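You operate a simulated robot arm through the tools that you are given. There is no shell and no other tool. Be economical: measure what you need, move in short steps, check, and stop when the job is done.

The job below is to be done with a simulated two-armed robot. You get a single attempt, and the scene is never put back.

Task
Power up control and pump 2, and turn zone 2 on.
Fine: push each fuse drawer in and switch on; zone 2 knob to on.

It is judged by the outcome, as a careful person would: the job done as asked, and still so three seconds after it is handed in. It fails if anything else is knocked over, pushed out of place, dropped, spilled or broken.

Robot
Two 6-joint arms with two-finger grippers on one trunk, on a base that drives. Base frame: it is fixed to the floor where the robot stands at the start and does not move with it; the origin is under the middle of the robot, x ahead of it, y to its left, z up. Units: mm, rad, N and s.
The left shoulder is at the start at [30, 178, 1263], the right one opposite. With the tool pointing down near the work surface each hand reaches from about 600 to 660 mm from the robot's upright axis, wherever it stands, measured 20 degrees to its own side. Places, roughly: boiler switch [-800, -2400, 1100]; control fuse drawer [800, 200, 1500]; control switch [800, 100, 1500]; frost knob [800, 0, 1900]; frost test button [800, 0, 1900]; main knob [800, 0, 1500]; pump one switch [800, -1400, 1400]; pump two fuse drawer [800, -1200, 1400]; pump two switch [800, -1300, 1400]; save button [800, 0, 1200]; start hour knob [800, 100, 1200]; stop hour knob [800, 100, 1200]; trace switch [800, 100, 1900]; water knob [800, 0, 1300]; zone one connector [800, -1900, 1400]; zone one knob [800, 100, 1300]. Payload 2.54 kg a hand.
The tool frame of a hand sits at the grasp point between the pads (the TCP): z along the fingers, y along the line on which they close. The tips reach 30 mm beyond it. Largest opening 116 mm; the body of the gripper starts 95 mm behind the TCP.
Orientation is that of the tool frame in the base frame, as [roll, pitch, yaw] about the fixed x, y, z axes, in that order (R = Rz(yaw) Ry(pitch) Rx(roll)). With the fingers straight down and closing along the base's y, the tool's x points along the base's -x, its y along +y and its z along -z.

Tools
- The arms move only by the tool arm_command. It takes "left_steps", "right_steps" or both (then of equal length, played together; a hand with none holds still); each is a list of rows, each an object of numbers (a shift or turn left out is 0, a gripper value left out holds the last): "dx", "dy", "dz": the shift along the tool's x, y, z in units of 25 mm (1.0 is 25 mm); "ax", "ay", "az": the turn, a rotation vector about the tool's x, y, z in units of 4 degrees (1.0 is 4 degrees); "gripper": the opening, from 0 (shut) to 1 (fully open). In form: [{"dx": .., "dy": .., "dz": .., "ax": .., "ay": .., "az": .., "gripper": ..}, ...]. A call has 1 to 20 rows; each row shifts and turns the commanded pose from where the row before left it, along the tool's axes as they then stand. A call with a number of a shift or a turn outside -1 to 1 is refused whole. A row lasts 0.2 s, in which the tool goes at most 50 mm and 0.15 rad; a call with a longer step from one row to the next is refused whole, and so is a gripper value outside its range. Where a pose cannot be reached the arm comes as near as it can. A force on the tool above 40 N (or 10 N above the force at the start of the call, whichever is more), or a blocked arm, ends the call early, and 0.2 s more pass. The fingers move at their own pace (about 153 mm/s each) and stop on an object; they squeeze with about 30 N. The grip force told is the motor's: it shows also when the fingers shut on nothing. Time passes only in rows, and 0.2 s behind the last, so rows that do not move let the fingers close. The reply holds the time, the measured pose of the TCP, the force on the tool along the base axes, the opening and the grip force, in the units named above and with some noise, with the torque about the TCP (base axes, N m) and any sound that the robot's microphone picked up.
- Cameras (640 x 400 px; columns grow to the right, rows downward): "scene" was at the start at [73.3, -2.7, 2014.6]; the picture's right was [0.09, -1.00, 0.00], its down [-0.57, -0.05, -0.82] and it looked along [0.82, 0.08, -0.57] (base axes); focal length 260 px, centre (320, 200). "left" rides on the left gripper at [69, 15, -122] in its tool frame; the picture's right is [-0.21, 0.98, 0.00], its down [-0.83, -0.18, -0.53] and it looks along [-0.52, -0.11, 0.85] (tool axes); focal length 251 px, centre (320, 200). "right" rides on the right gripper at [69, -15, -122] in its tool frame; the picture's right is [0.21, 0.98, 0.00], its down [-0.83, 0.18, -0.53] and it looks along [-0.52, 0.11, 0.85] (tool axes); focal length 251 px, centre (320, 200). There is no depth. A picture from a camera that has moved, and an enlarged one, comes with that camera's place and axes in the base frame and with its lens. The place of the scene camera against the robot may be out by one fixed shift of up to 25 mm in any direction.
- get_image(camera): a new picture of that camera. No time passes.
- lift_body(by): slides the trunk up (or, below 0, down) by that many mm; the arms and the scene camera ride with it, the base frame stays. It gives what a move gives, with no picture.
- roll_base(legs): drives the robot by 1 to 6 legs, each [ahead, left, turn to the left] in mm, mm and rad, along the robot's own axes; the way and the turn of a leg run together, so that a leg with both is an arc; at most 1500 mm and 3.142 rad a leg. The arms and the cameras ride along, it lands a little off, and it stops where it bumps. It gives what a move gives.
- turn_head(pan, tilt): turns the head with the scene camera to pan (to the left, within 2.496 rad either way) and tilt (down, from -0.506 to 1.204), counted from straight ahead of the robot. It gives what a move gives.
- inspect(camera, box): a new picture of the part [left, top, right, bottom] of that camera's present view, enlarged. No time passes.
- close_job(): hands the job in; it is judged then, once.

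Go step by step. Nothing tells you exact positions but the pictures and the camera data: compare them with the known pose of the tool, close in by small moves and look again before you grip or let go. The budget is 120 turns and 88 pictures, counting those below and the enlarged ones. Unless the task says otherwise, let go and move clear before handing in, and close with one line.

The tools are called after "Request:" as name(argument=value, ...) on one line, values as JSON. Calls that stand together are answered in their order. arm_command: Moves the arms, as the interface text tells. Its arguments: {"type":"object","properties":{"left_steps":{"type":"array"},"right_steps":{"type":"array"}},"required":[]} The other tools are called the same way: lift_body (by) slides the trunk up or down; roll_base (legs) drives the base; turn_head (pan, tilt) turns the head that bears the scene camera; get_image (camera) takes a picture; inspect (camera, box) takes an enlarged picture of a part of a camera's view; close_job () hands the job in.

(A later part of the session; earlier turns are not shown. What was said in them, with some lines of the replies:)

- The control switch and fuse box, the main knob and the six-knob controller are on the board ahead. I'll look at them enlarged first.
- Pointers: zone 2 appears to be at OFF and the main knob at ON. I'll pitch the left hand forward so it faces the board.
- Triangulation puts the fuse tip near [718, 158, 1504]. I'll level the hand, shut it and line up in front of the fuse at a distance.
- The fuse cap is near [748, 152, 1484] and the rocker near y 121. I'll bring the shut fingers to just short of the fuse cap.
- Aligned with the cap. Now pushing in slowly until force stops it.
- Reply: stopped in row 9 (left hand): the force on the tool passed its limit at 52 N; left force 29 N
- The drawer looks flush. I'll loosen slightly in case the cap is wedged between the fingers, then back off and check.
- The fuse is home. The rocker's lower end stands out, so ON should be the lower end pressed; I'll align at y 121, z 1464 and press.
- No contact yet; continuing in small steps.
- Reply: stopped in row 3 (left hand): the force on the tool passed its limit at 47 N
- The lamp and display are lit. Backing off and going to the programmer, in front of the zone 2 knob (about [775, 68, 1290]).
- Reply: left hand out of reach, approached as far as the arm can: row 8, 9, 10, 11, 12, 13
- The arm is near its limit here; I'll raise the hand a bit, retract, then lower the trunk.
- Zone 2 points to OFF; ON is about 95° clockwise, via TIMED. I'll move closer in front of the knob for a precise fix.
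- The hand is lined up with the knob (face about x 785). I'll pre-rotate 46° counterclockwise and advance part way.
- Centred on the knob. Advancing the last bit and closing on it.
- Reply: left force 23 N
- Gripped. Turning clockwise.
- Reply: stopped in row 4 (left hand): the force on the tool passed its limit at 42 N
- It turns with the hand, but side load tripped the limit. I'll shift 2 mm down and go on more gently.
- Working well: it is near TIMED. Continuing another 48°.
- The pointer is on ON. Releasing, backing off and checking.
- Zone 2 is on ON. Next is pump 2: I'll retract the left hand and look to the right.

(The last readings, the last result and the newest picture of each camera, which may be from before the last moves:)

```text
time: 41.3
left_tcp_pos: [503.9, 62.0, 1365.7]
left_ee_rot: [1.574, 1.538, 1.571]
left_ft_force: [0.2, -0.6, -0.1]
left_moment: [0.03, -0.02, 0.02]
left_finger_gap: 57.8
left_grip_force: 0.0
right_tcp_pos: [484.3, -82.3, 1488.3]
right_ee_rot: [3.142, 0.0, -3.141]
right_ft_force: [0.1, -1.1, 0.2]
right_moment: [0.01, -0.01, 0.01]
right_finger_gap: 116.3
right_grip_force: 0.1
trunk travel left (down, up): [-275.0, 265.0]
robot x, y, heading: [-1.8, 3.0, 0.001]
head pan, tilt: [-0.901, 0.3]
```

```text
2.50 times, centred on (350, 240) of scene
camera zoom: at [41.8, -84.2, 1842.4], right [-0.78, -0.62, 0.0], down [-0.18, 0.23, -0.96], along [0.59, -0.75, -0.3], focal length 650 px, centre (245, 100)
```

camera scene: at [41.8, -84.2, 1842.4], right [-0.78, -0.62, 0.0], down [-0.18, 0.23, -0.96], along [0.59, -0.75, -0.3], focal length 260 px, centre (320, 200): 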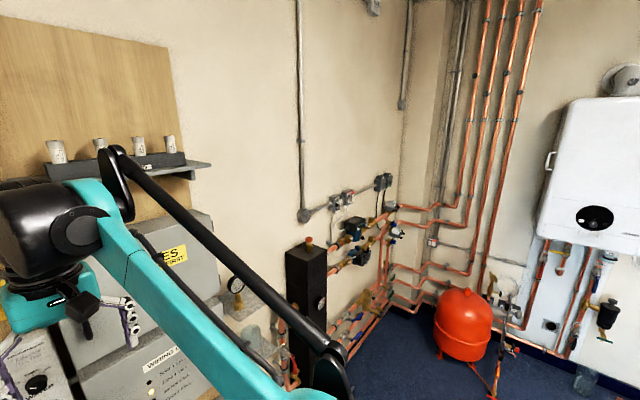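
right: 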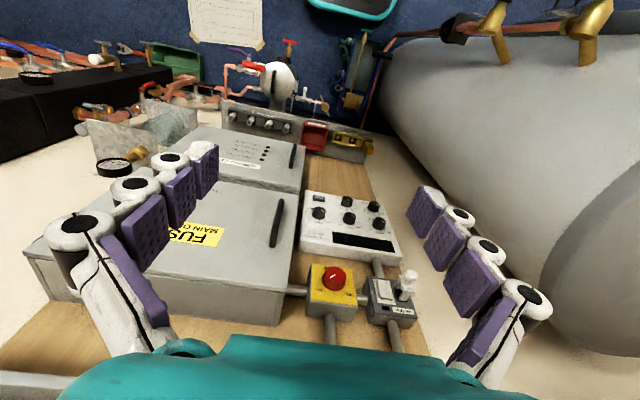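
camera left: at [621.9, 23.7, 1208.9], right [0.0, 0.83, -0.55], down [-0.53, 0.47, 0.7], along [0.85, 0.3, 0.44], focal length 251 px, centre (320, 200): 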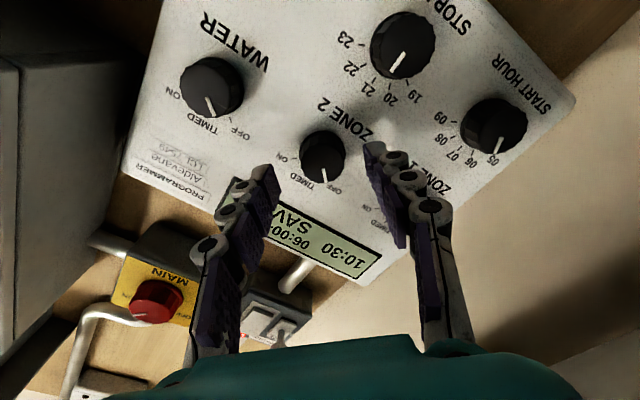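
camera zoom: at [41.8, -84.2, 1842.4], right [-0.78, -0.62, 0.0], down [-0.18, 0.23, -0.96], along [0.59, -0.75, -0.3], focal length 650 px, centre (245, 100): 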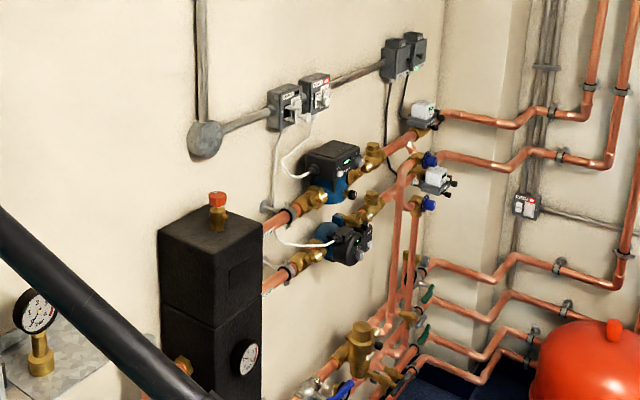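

The pump switches are the two boxes on the far run; the nearer one should be pump 2. Path along the wall looks clear, so I'll drive right 1380 mm and raise the trunk a bit.

Request:
roll_base(legs=[[0, -1380, 0]])

Request:
lift_body(by=120)

Request:
turn_head(pan=0.1, tilt=0.5)

Request:
get_image(camera="scene")

Request:
get_image(camera="left")

```text
time: 48.2
left_tcp_pos: [482.7, -1339.9, 1366.0]
left_ee_rot: [1.571, 1.535, 1.535]
left_ft_force: [-0.5, 0.2, 1.6]
left_moment: [0.01, 0.0, -0.02]
left_finger_gap: 58.2
left_grip_force: 0.0
right_tcp_pos: [458.4, -1484.8, 1487.8]
right_ee_rot: [-3.14, -0.001, 3.107]
right_ft_force: [0.0, -1.0, 0.2]
right_moment: [-0.01, -0.01, 0.01]
right_finger_gap: 115.8
right_grip_force: 0.0
trunk travel left (down, up): [-275.0, 265.0]
robot x, y, heading: [-25.4, -1382.9, -0.032]
head pan, tilt: [-0.901, 0.3]
```

```text
time: 49.7
left_tcp_pos: [484.0, -1339.9, 1484.5]
left_ee_rot: [1.573, 1.538, 1.538]
left_ft_force: [0.6, -0.2, 0.1]
left_moment: [-0.02, 0.02, -0.01]
left_finger_gap: 58.0
left_grip_force: 0.1
right_tcp_pos: [457.8, -1484.0, 1606.9]
right_ee_rot: [-3.141, 0.002, 3.109]
right_ft_force: [-0.1, 0.2, 0.0]
right_moment: [-0.01, 0.04, -0.02]
right_finger_gap: 115.9
right_grip_force: 0.1
trunk travel left (down, up): [-395.0, 145.0]
robot x, y, heading: [-27.5, -1383.9, -0.038]
head pan, tilt: [-0.901, 0.3]
```

```text
time: 51.0
left_tcp_pos: [483.3, -1340.7, 1484.9]
left_ee_rot: [1.57, 1.537, 1.537]
left_ft_force: [0.5, 0.8, 0.0]
left_moment: [0.02, -0.02, 0.03]
left_finger_gap: 57.9
left_grip_force: 0.0
right_tcp_pos: [456.4, -1483.8, 1608.0]
right_ee_rot: [3.14, -0.002, 3.109]
right_ft_force: [-0.2, -0.2, 0.9]
right_moment: [0.01, -0.03, 0.02]
right_finger_gap: 116.0
right_grip_force: 0.0
trunk travel left (down, up): [-395.0, 145.0]
robot x, y, heading: [-21.3, -1385.2, -0.03]
head pan, tilt: [0.099, 0.499]
```

```text
51 pictures are left
camera scene: at [51.7, -1388.6, 1944.0], right [0.07, -1.0, 0.0], down [-0.48, -0.03, -0.88], along [0.88, 0.06, -0.48], focal length 260 px, centre (320, 200)
```

scene: 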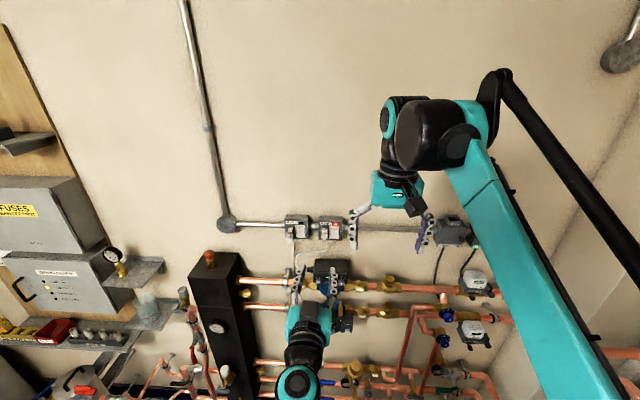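

```text
50 pictures are left
camera left: at [361.7, -1318.7, 1417.0], right [0.03, 0.97, 0.25], down [-0.54, -0.19, 0.82], along [0.84, -0.16, 0.52], focal length 251 px, centre (320, 200)
```

left: 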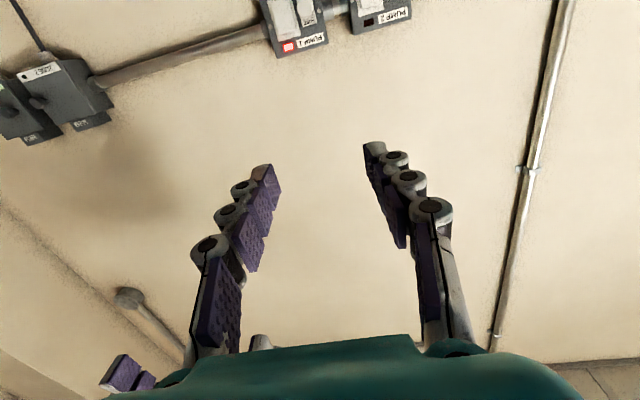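

Request:
inspect(camera="scene", box=[270, 200, 360, 250])

Request:
inspect(camera="left", box=[240, 0, 440, 80])

```text
7.11 times, centred on (315, 225) of scene
camera zoom: at [51.7, -1388.6, 1944.0], right [0.07, -1.0, 0.0], down [-0.48, -0.03, -0.88], along [0.88, 0.06, -0.48], focal length 1848 px, centre (356, 22)
```

zoom: 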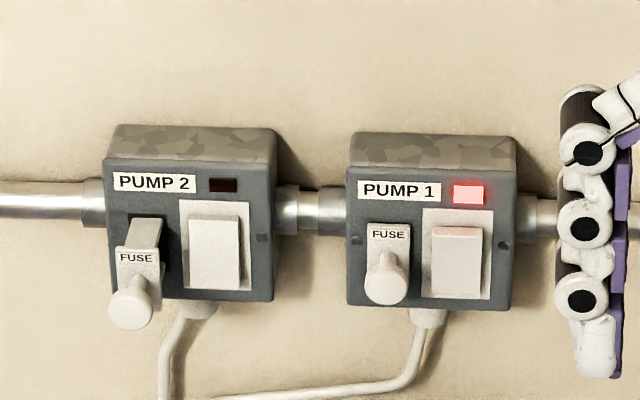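

```text
3.20 times, centred on (340, 40) of left
camera zoom: at [361.7, -1318.7, 1417.0], right [0.03, 0.97, 0.25], down [-0.54, -0.19, 0.82], along [0.84, -0.16, 0.52], focal length 805 px, centre (256, 712)
```

zoom: 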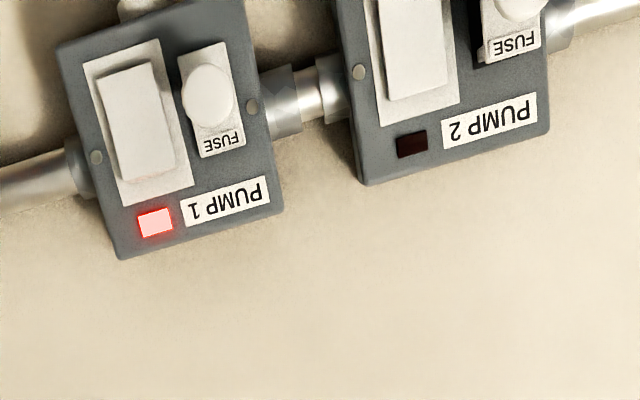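

Pump 2's fuse is out and its lamp dark; cap near [748, -1221, 1383]. I'll square the hand, shut it and move in front of the cap.

Request:
arm_command(left_steps=[{"ax": -0.48, "az": -0.48, "gripper": 0}, {"dy": 1}, {"dy": 1}, {"dy": 1}, {"dy": 1}, {"dy": 0.75}, {"dx": 1, "dz": 0.5}, {"dx": 1, "dz": 0.5}, {"dx": 1, "dz": 0.5}, {"dx": 1, "dz": 0.5}, {"dz": 1}, {"dz": 1}, {"dz": 1}, {"dz": 1}, {"dz": 1}])

Request:
get_image(camera="left")

Request:
inspect(camera="scene", box=[270, 200, 360, 260])

```text
time: 54.2
left_tcp_pos: [659.0, -1221.5, 1383.8]
left_ee_rot: [-1.107, 1.571, -1.11]
left_ft_force: [0.1, 0.0, -0.3]
left_moment: [-0.03, -0.01, -0.01]
left_finger_gap: 0.2
left_grip_force: 28.6
right_tcp_pos: [461.3, -1484.2, 1607.1]
right_ee_rot: [3.14, -0.001, 3.108]
right_ft_force: [0.7, 0.7, 0.3]
right_moment: [0.01, 0.01, -0.01]
right_finger_gap: 116.1
right_grip_force: 0.1
trunk travel left (down, up): [-395.0, 145.0]
robot x, y, heading: [-24.7, -1387.6, -0.031]
head pan, tilt: [0.099, 0.499]
```

```text
47 pictures are left
camera left: at [537.0, -1206.3, 1316.2], right [0.0, 0.98, 0.22], down [-0.53, -0.18, 0.83], along [0.85, -0.12, 0.52], focal length 251 px, centre (320, 200)
```

left: 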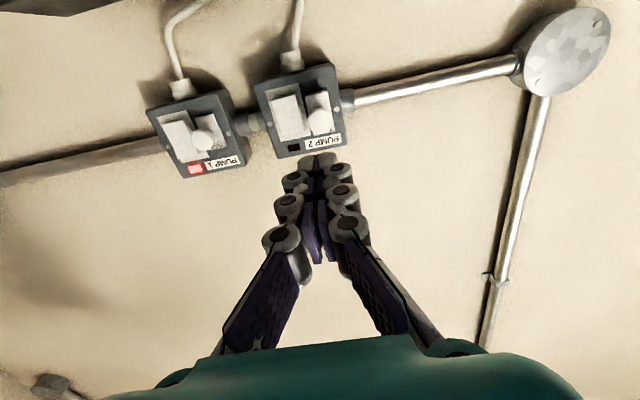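

```text
6.67 times, centred on (315, 230) of scene
camera zoom: at [53.7, -1388.5, 1943.9], right [0.07, -1.0, 0.0], down [-0.48, -0.03, -0.88], along [0.88, 0.06, -0.48], focal length 1732 px, centre (353, 0)
```

zoom: 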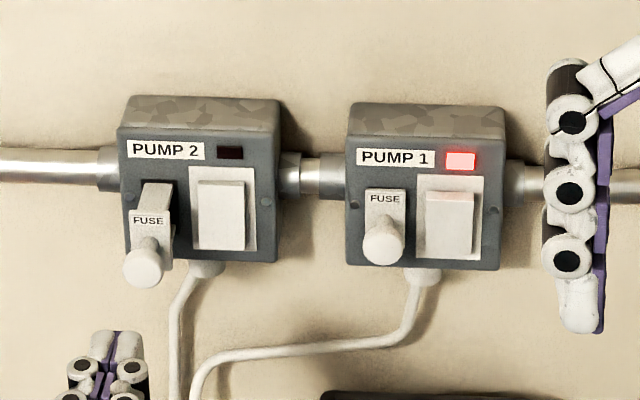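

Request:
inspect(camera="left", box=[240, 60, 400, 220])

```text
2.50 times, centred on (320, 140) of left
camera zoom: at [537.0, -1206.3, 1316.2], right [0.0, 0.98, 0.22], down [-0.53, -0.18, 0.83], along [0.85, -0.12, 0.52], focal length 629 px, centre (320, 350)
```

zoom: 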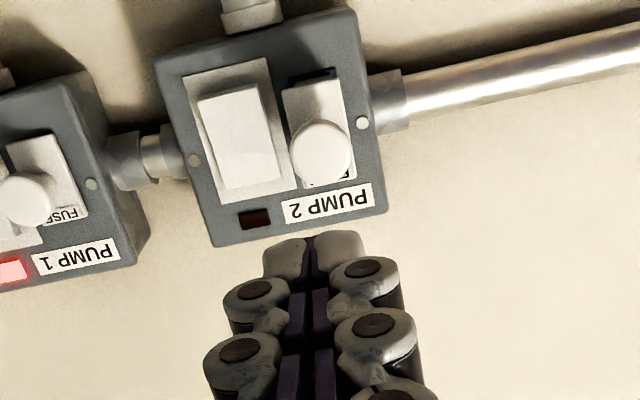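

The cap looks slightly lower than thought (z about 1376) and maybe farther. I'll correct, advance and recheck.

Request:
arm_command(left_steps=[{"dx": 0.28, "dz": 1}, {"dz": 0.8}])

Request:
inspect(camera="left", box=[240, 60, 400, 220])

Request:
inspect(camera="scene", box=[270, 200, 360, 260])

```text
time: 54.8
left_tcp_pos: [704.4, -1221.7, 1377.0]
left_ee_rot: [-1.727, 1.571, -1.727]
left_ft_force: [-0.2, -0.2, 0.2]
left_moment: [0.03, -0.02, 0.01]
left_finger_gap: 0.0
left_grip_force: 28.4
right_tcp_pos: [459.5, -1483.4, 1607.4]
right_ee_rot: [-3.14, -0.001, 3.108]
right_ft_force: [-0.4, -0.9, 0.2]
right_moment: [0.03, 0.01, 0.05]
right_finger_gap: 115.9
right_grip_force: 0.0
trunk travel left (down, up): [-395.0, 145.0]
robot x, y, heading: [-27.6, -1384.7, -0.033]
head pan, tilt: [0.099, 0.499]
```

```text
2.50 times, centred on (320, 140) of left
camera zoom: at [582.6, -1207.7, 1309.1], right [0.0, 0.98, 0.21], down [-0.53, -0.18, 0.83], along [0.85, -0.12, 0.52], focal length 629 px, centre (320, 350)
```

zoom: 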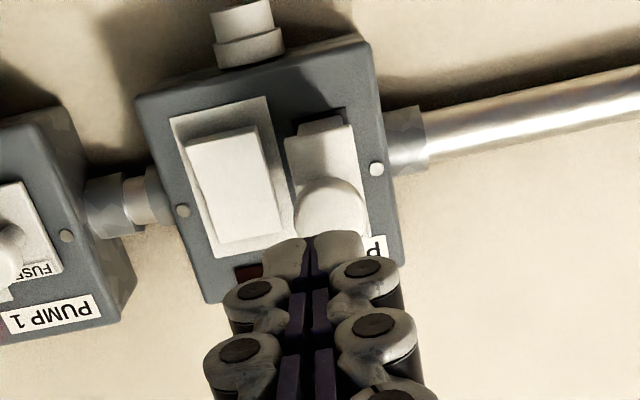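

```text
6.67 times, centred on (315, 230) of scene
camera zoom: at [53.1, -1388.4, 1943.9], right [0.07, -1.0, 0.0], down [-0.48, -0.03, -0.88], along [0.88, 0.06, -0.48], focal length 1732 px, centre (353, 0)
```

zoom: 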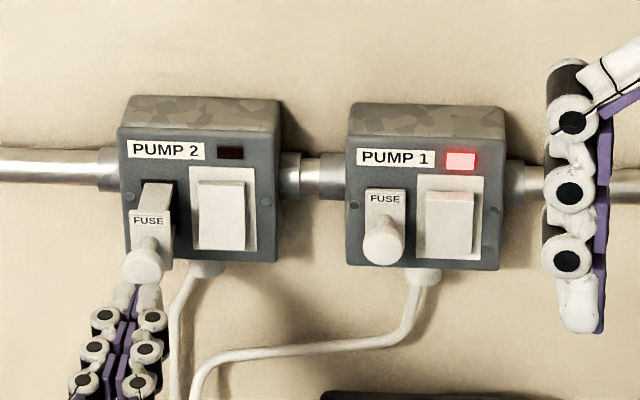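

Aligned (cap about x 778, z 1377). Pushing in.

Request:
arm_command(left_steps=[{"dz": 0.8}, {"dz": 0.5}, {"dz": 0.3}, {"dz": 0.3}, {"dz": 0.3}, {"dz": 0.3}, {"dz": 0.3}, {"dz": 0.3}, {"dz": 0.3}, {"dz": 0.3}])

Request:
inspect(camera="left", box=[240, 60, 400, 220])

```text
time: 56.3
left_tcp_pos: [758.5, -1222.3, 1380.7]
left_ee_rot: [-0.036, 1.565, -0.037]
left_ft_force: [-23.8, 2.1, 6.1]
left_moment: [-0.15, -0.04, 0.1]
left_finger_gap: 6.1
left_grip_force: 28.2
right_tcp_pos: [451.7, -1484.2, 1611.5]
right_ee_rot: [-3.141, 0.004, 3.108]
right_ft_force: [-0.4, -0.5, 0.0]
right_moment: [-0.03, 0.02, 0.03]
right_finger_gap: 115.8
right_grip_force: 0.0
trunk travel left (down, up): [-395.0, 145.0]
robot x, y, heading: [-23.2, -1385.0, -0.033]
head pan, tilt: [0.099, 0.499]
stopped in row 7 (left hand): the force on the tool passed its limit at 49 N (the readings are from after the stop); the commanded pose is now the measured one
```

```text
2.50 times, centred on (320, 140) of left
camera zoom: at [638.4, -1206.6, 1311.2], right [0.0, 0.98, 0.21], down [-0.54, -0.18, 0.82], along [0.84, -0.12, 0.53], focal length 629 px, centre (320, 350)
```

zoom: 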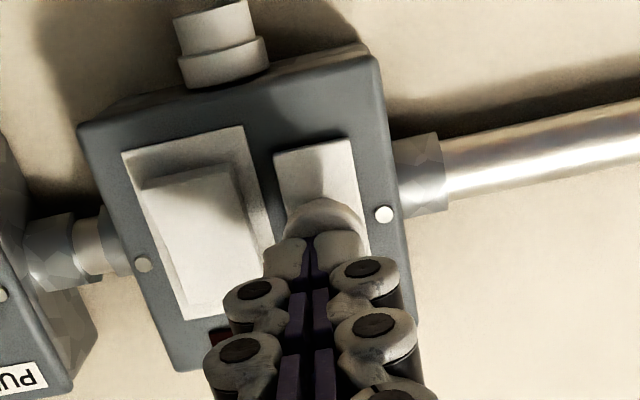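

Looks flush. Backing off to verify.

Request:
arm_command(left_steps=[{"dz": -0.1, "gripper": 0.2}, {}, {"dz": -0.5}, {"dz": -1}, {"dz": -1, "gripper": 0}, {"dz": -1}])

Request:
inspect(camera="left", box=[240, 60, 400, 220])

Request:
inspect(camera="scene", box=[270, 200, 360, 260])

```text
time: 57.7
left_tcp_pos: [675.2, -1220.2, 1379.0]
left_ee_rot: [-0.034, 1.569, -0.034]
left_ft_force: [-0.4, 0.3, 0.5]
left_moment: [0.0, 0.03, -0.02]
left_finger_gap: 0.0
left_grip_force: 28.8
right_tcp_pos: [457.0, -1483.0, 1608.4]
right_ee_rot: [-3.141, 0.001, 3.109]
right_ft_force: [-0.6, 0.4, 0.1]
right_moment: [0.01, -0.07, 0.04]
right_finger_gap: 115.7
right_grip_force: 0.1
trunk travel left (down, up): [-395.0, 145.0]
robot x, y, heading: [-24.7, -1384.8, -0.033]
head pan, tilt: [0.099, 0.499]
```

```text
2.50 times, centred on (320, 140) of left
camera zoom: at [553.8, -1205.7, 1309.5], right [0.0, 0.98, 0.21], down [-0.54, -0.18, 0.82], along [0.84, -0.12, 0.52], focal length 629 px, centre (320, 350)
```

zoom: 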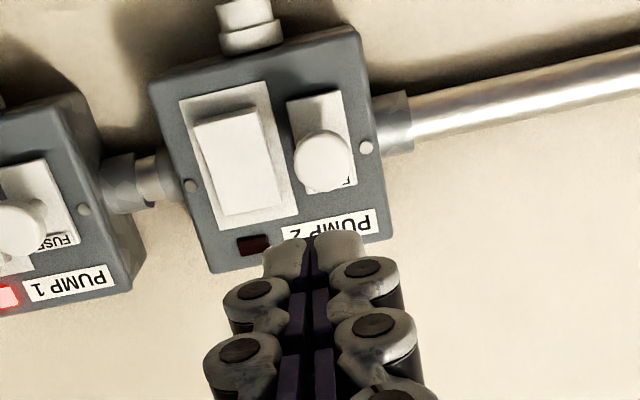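

```text
6.67 times, centred on (315, 230) of scene
camera zoom: at [49.3, -1388.4, 1944.1], right [0.07, -1.0, 0.0], down [-0.48, -0.03, -0.88], along [0.88, 0.06, -0.48], focal length 1732 px, centre (353, 0)
```

zoom: 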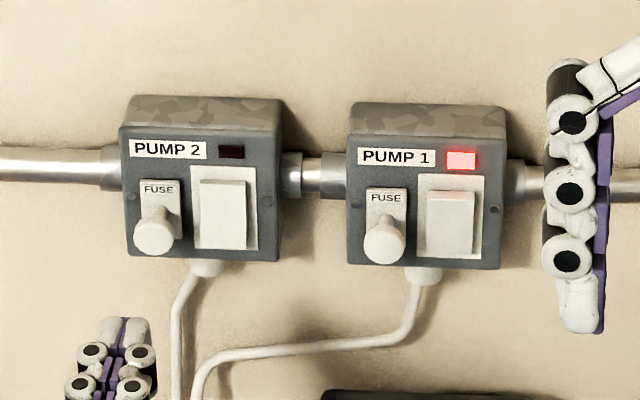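

Fuse is home, same as pump 1. Now pressing the lower end of the rocker.

Request:
arm_command(left_steps=[{"dx": 0.88, "dy": -0.65}, {"dy": -0.63}, {"dz": 1}, {"dz": 1}, {"dz": 1}, {"dz": 0.4}, {"dz": 0.3}, {"dz": 0.3}, {"dz": 0.3}, {"dz": 0.2}, {"dz": 0.2}, {"dz": 0.2}, {"dz": 0.2}])

Request:
inspect(camera="scene", box=[270, 200, 360, 260])

```text
time: 60.0
left_tcp_pos: [782.5, -1253.8, 1355.6]
left_ee_rot: [-0.264, 1.567, -0.267]
left_ft_force: [-18.3, 0.4, 2.7]
left_moment: [-0.09, -0.25, 0.02]
left_finger_gap: 6.1
left_grip_force: 28.3
right_tcp_pos: [452.9, -1483.9, 1609.1]
right_ee_rot: [3.141, 0.004, 3.111]
right_ft_force: [0.4, -0.3, 0.8]
right_moment: [0.01, 0.01, 0.04]
right_finger_gap: 116.1
right_grip_force: 0.1
trunk travel left (down, up): [-395.0, 145.0]
robot x, y, heading: [-23.9, -1382.6, -0.038]
head pan, tilt: [0.099, 0.499]
stopped in row 11 (left hand): the force on the tool passed its limit at 52 N (the readings are from after the stop); the commanded pose is now the measured one
```

```text
6.67 times, centred on (315, 230) of scene
camera zoom: at [45.0, -1388.6, 1944.4], right [0.07, -1.0, 0.0], down [-0.48, -0.03, -0.88], along [0.88, 0.06, -0.48], focal length 1732 px, centre (353, 0)
```

zoom: 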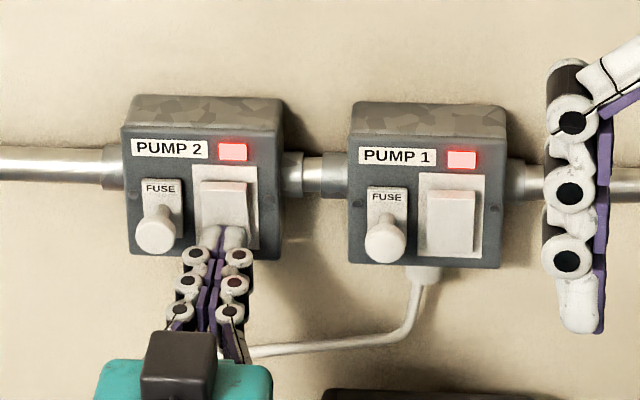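

Pump 2's lamp is lit. Backing off, then a final look at it and back at the board.

Request:
arm_command(left_steps=[{"dz": -1}, {"dz": -1}, {"dz": -1}, {"dz": -1}, {"dz": -1}, {"dz": -1}, {"dz": -1}, {"dz": -1}])

Request:
inspect(camera="scene", box=[270, 200, 360, 260])

Request:
turn_head(pan=1.0, tilt=0.4)

Request:
get_image(camera="scene")

```text
time: 61.8
left_tcp_pos: [585.8, -1255.5, 1354.2]
left_ee_rot: [-0.291, 1.569, -0.295]
left_ft_force: [-0.5, -0.4, -0.3]
left_moment: [-0.01, -0.01, 0.02]
left_finger_gap: 0.2
left_grip_force: 28.5
right_tcp_pos: [456.3, -1484.6, 1607.6]
right_ee_rot: [-3.141, 0.0, 3.109]
right_ft_force: [0.3, -0.4, -0.7]
right_moment: [0.0, -0.01, 0.0]
right_finger_gap: 116.3
right_grip_force: 0.1
trunk travel left (down, up): [-395.0, 145.0]
robot x, y, heading: [-24.2, -1385.3, -0.028]
head pan, tilt: [0.099, 0.499]
```

```text
6.67 times, centred on (315, 230) of scene
camera zoom: at [49.4, -1388.5, 1944.0], right [0.07, -1.0, 0.0], down [-0.48, -0.03, -0.88], along [0.88, 0.06, -0.48], focal length 1732 px, centre (353, 0)
```

zoom: 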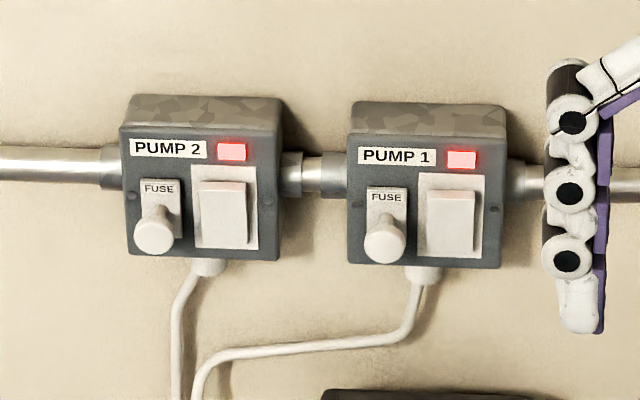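

```text
time: 63.0
left_tcp_pos: [587.4, -1254.9, 1353.6]
left_ee_rot: [-0.564, 1.569, -0.571]
left_ft_force: [0.2, 1.5, -0.5]
left_moment: [0.02, -0.01, 0.0]
left_finger_gap: 0.0
left_grip_force: 28.1
right_tcp_pos: [457.6, -1483.9, 1607.4]
right_ee_rot: [3.141, 0.0, 3.109]
right_ft_force: [0.0, 0.1, 0.0]
right_moment: [-0.01, 0.01, 0.05]
right_finger_gap: 116.0
right_grip_force: 0.0
trunk travel left (down, up): [-395.0, 145.0]
robot x, y, heading: [-28.5, -1387.0, -0.031]
head pan, tilt: [1.0, 0.4]
```

```text
37 pictures are left
camera scene: at [12.4, -1318.3, 1953.1], right [0.82, -0.57, 0.0], down [-0.22, -0.32, -0.92], along [0.52, 0.76, -0.39], focal length 260 px, centre (320, 200)
```

scene: 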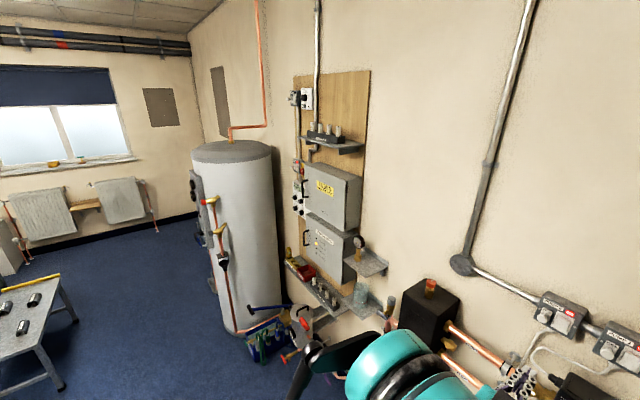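

Request:
inspect(camera="scene", box=[280, 150, 370, 290])

```text
2.86 times, centred on (325, 220) of scene
camera zoom: at [12.4, -1318.3, 1953.1], right [0.82, -0.57, 0.0], down [-0.22, -0.32, -0.92], along [0.52, 0.76, -0.39], focal length 742 px, centre (306, 143)
```

zoom: 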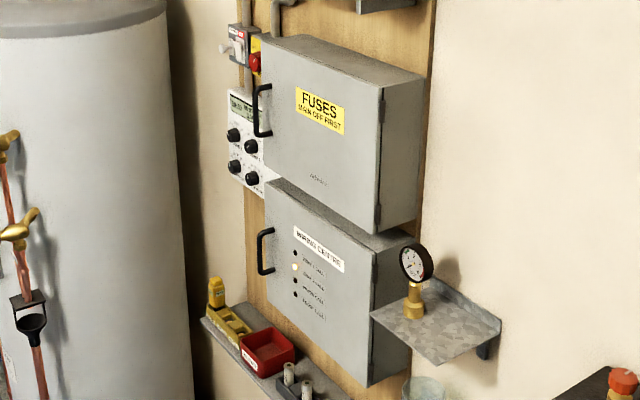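

The wiring centre's second (zone 2) light is lit, both switch lamps are on and the hands are clear, so I'm handing in.

Request:
close_job()

```text
The job is handed in.
```

Control and pump 2 are powered up, with both fuse drawers pushed in, both switches on and both lamps lit. The zone 2 knob is at ON, and I've handed the job in.
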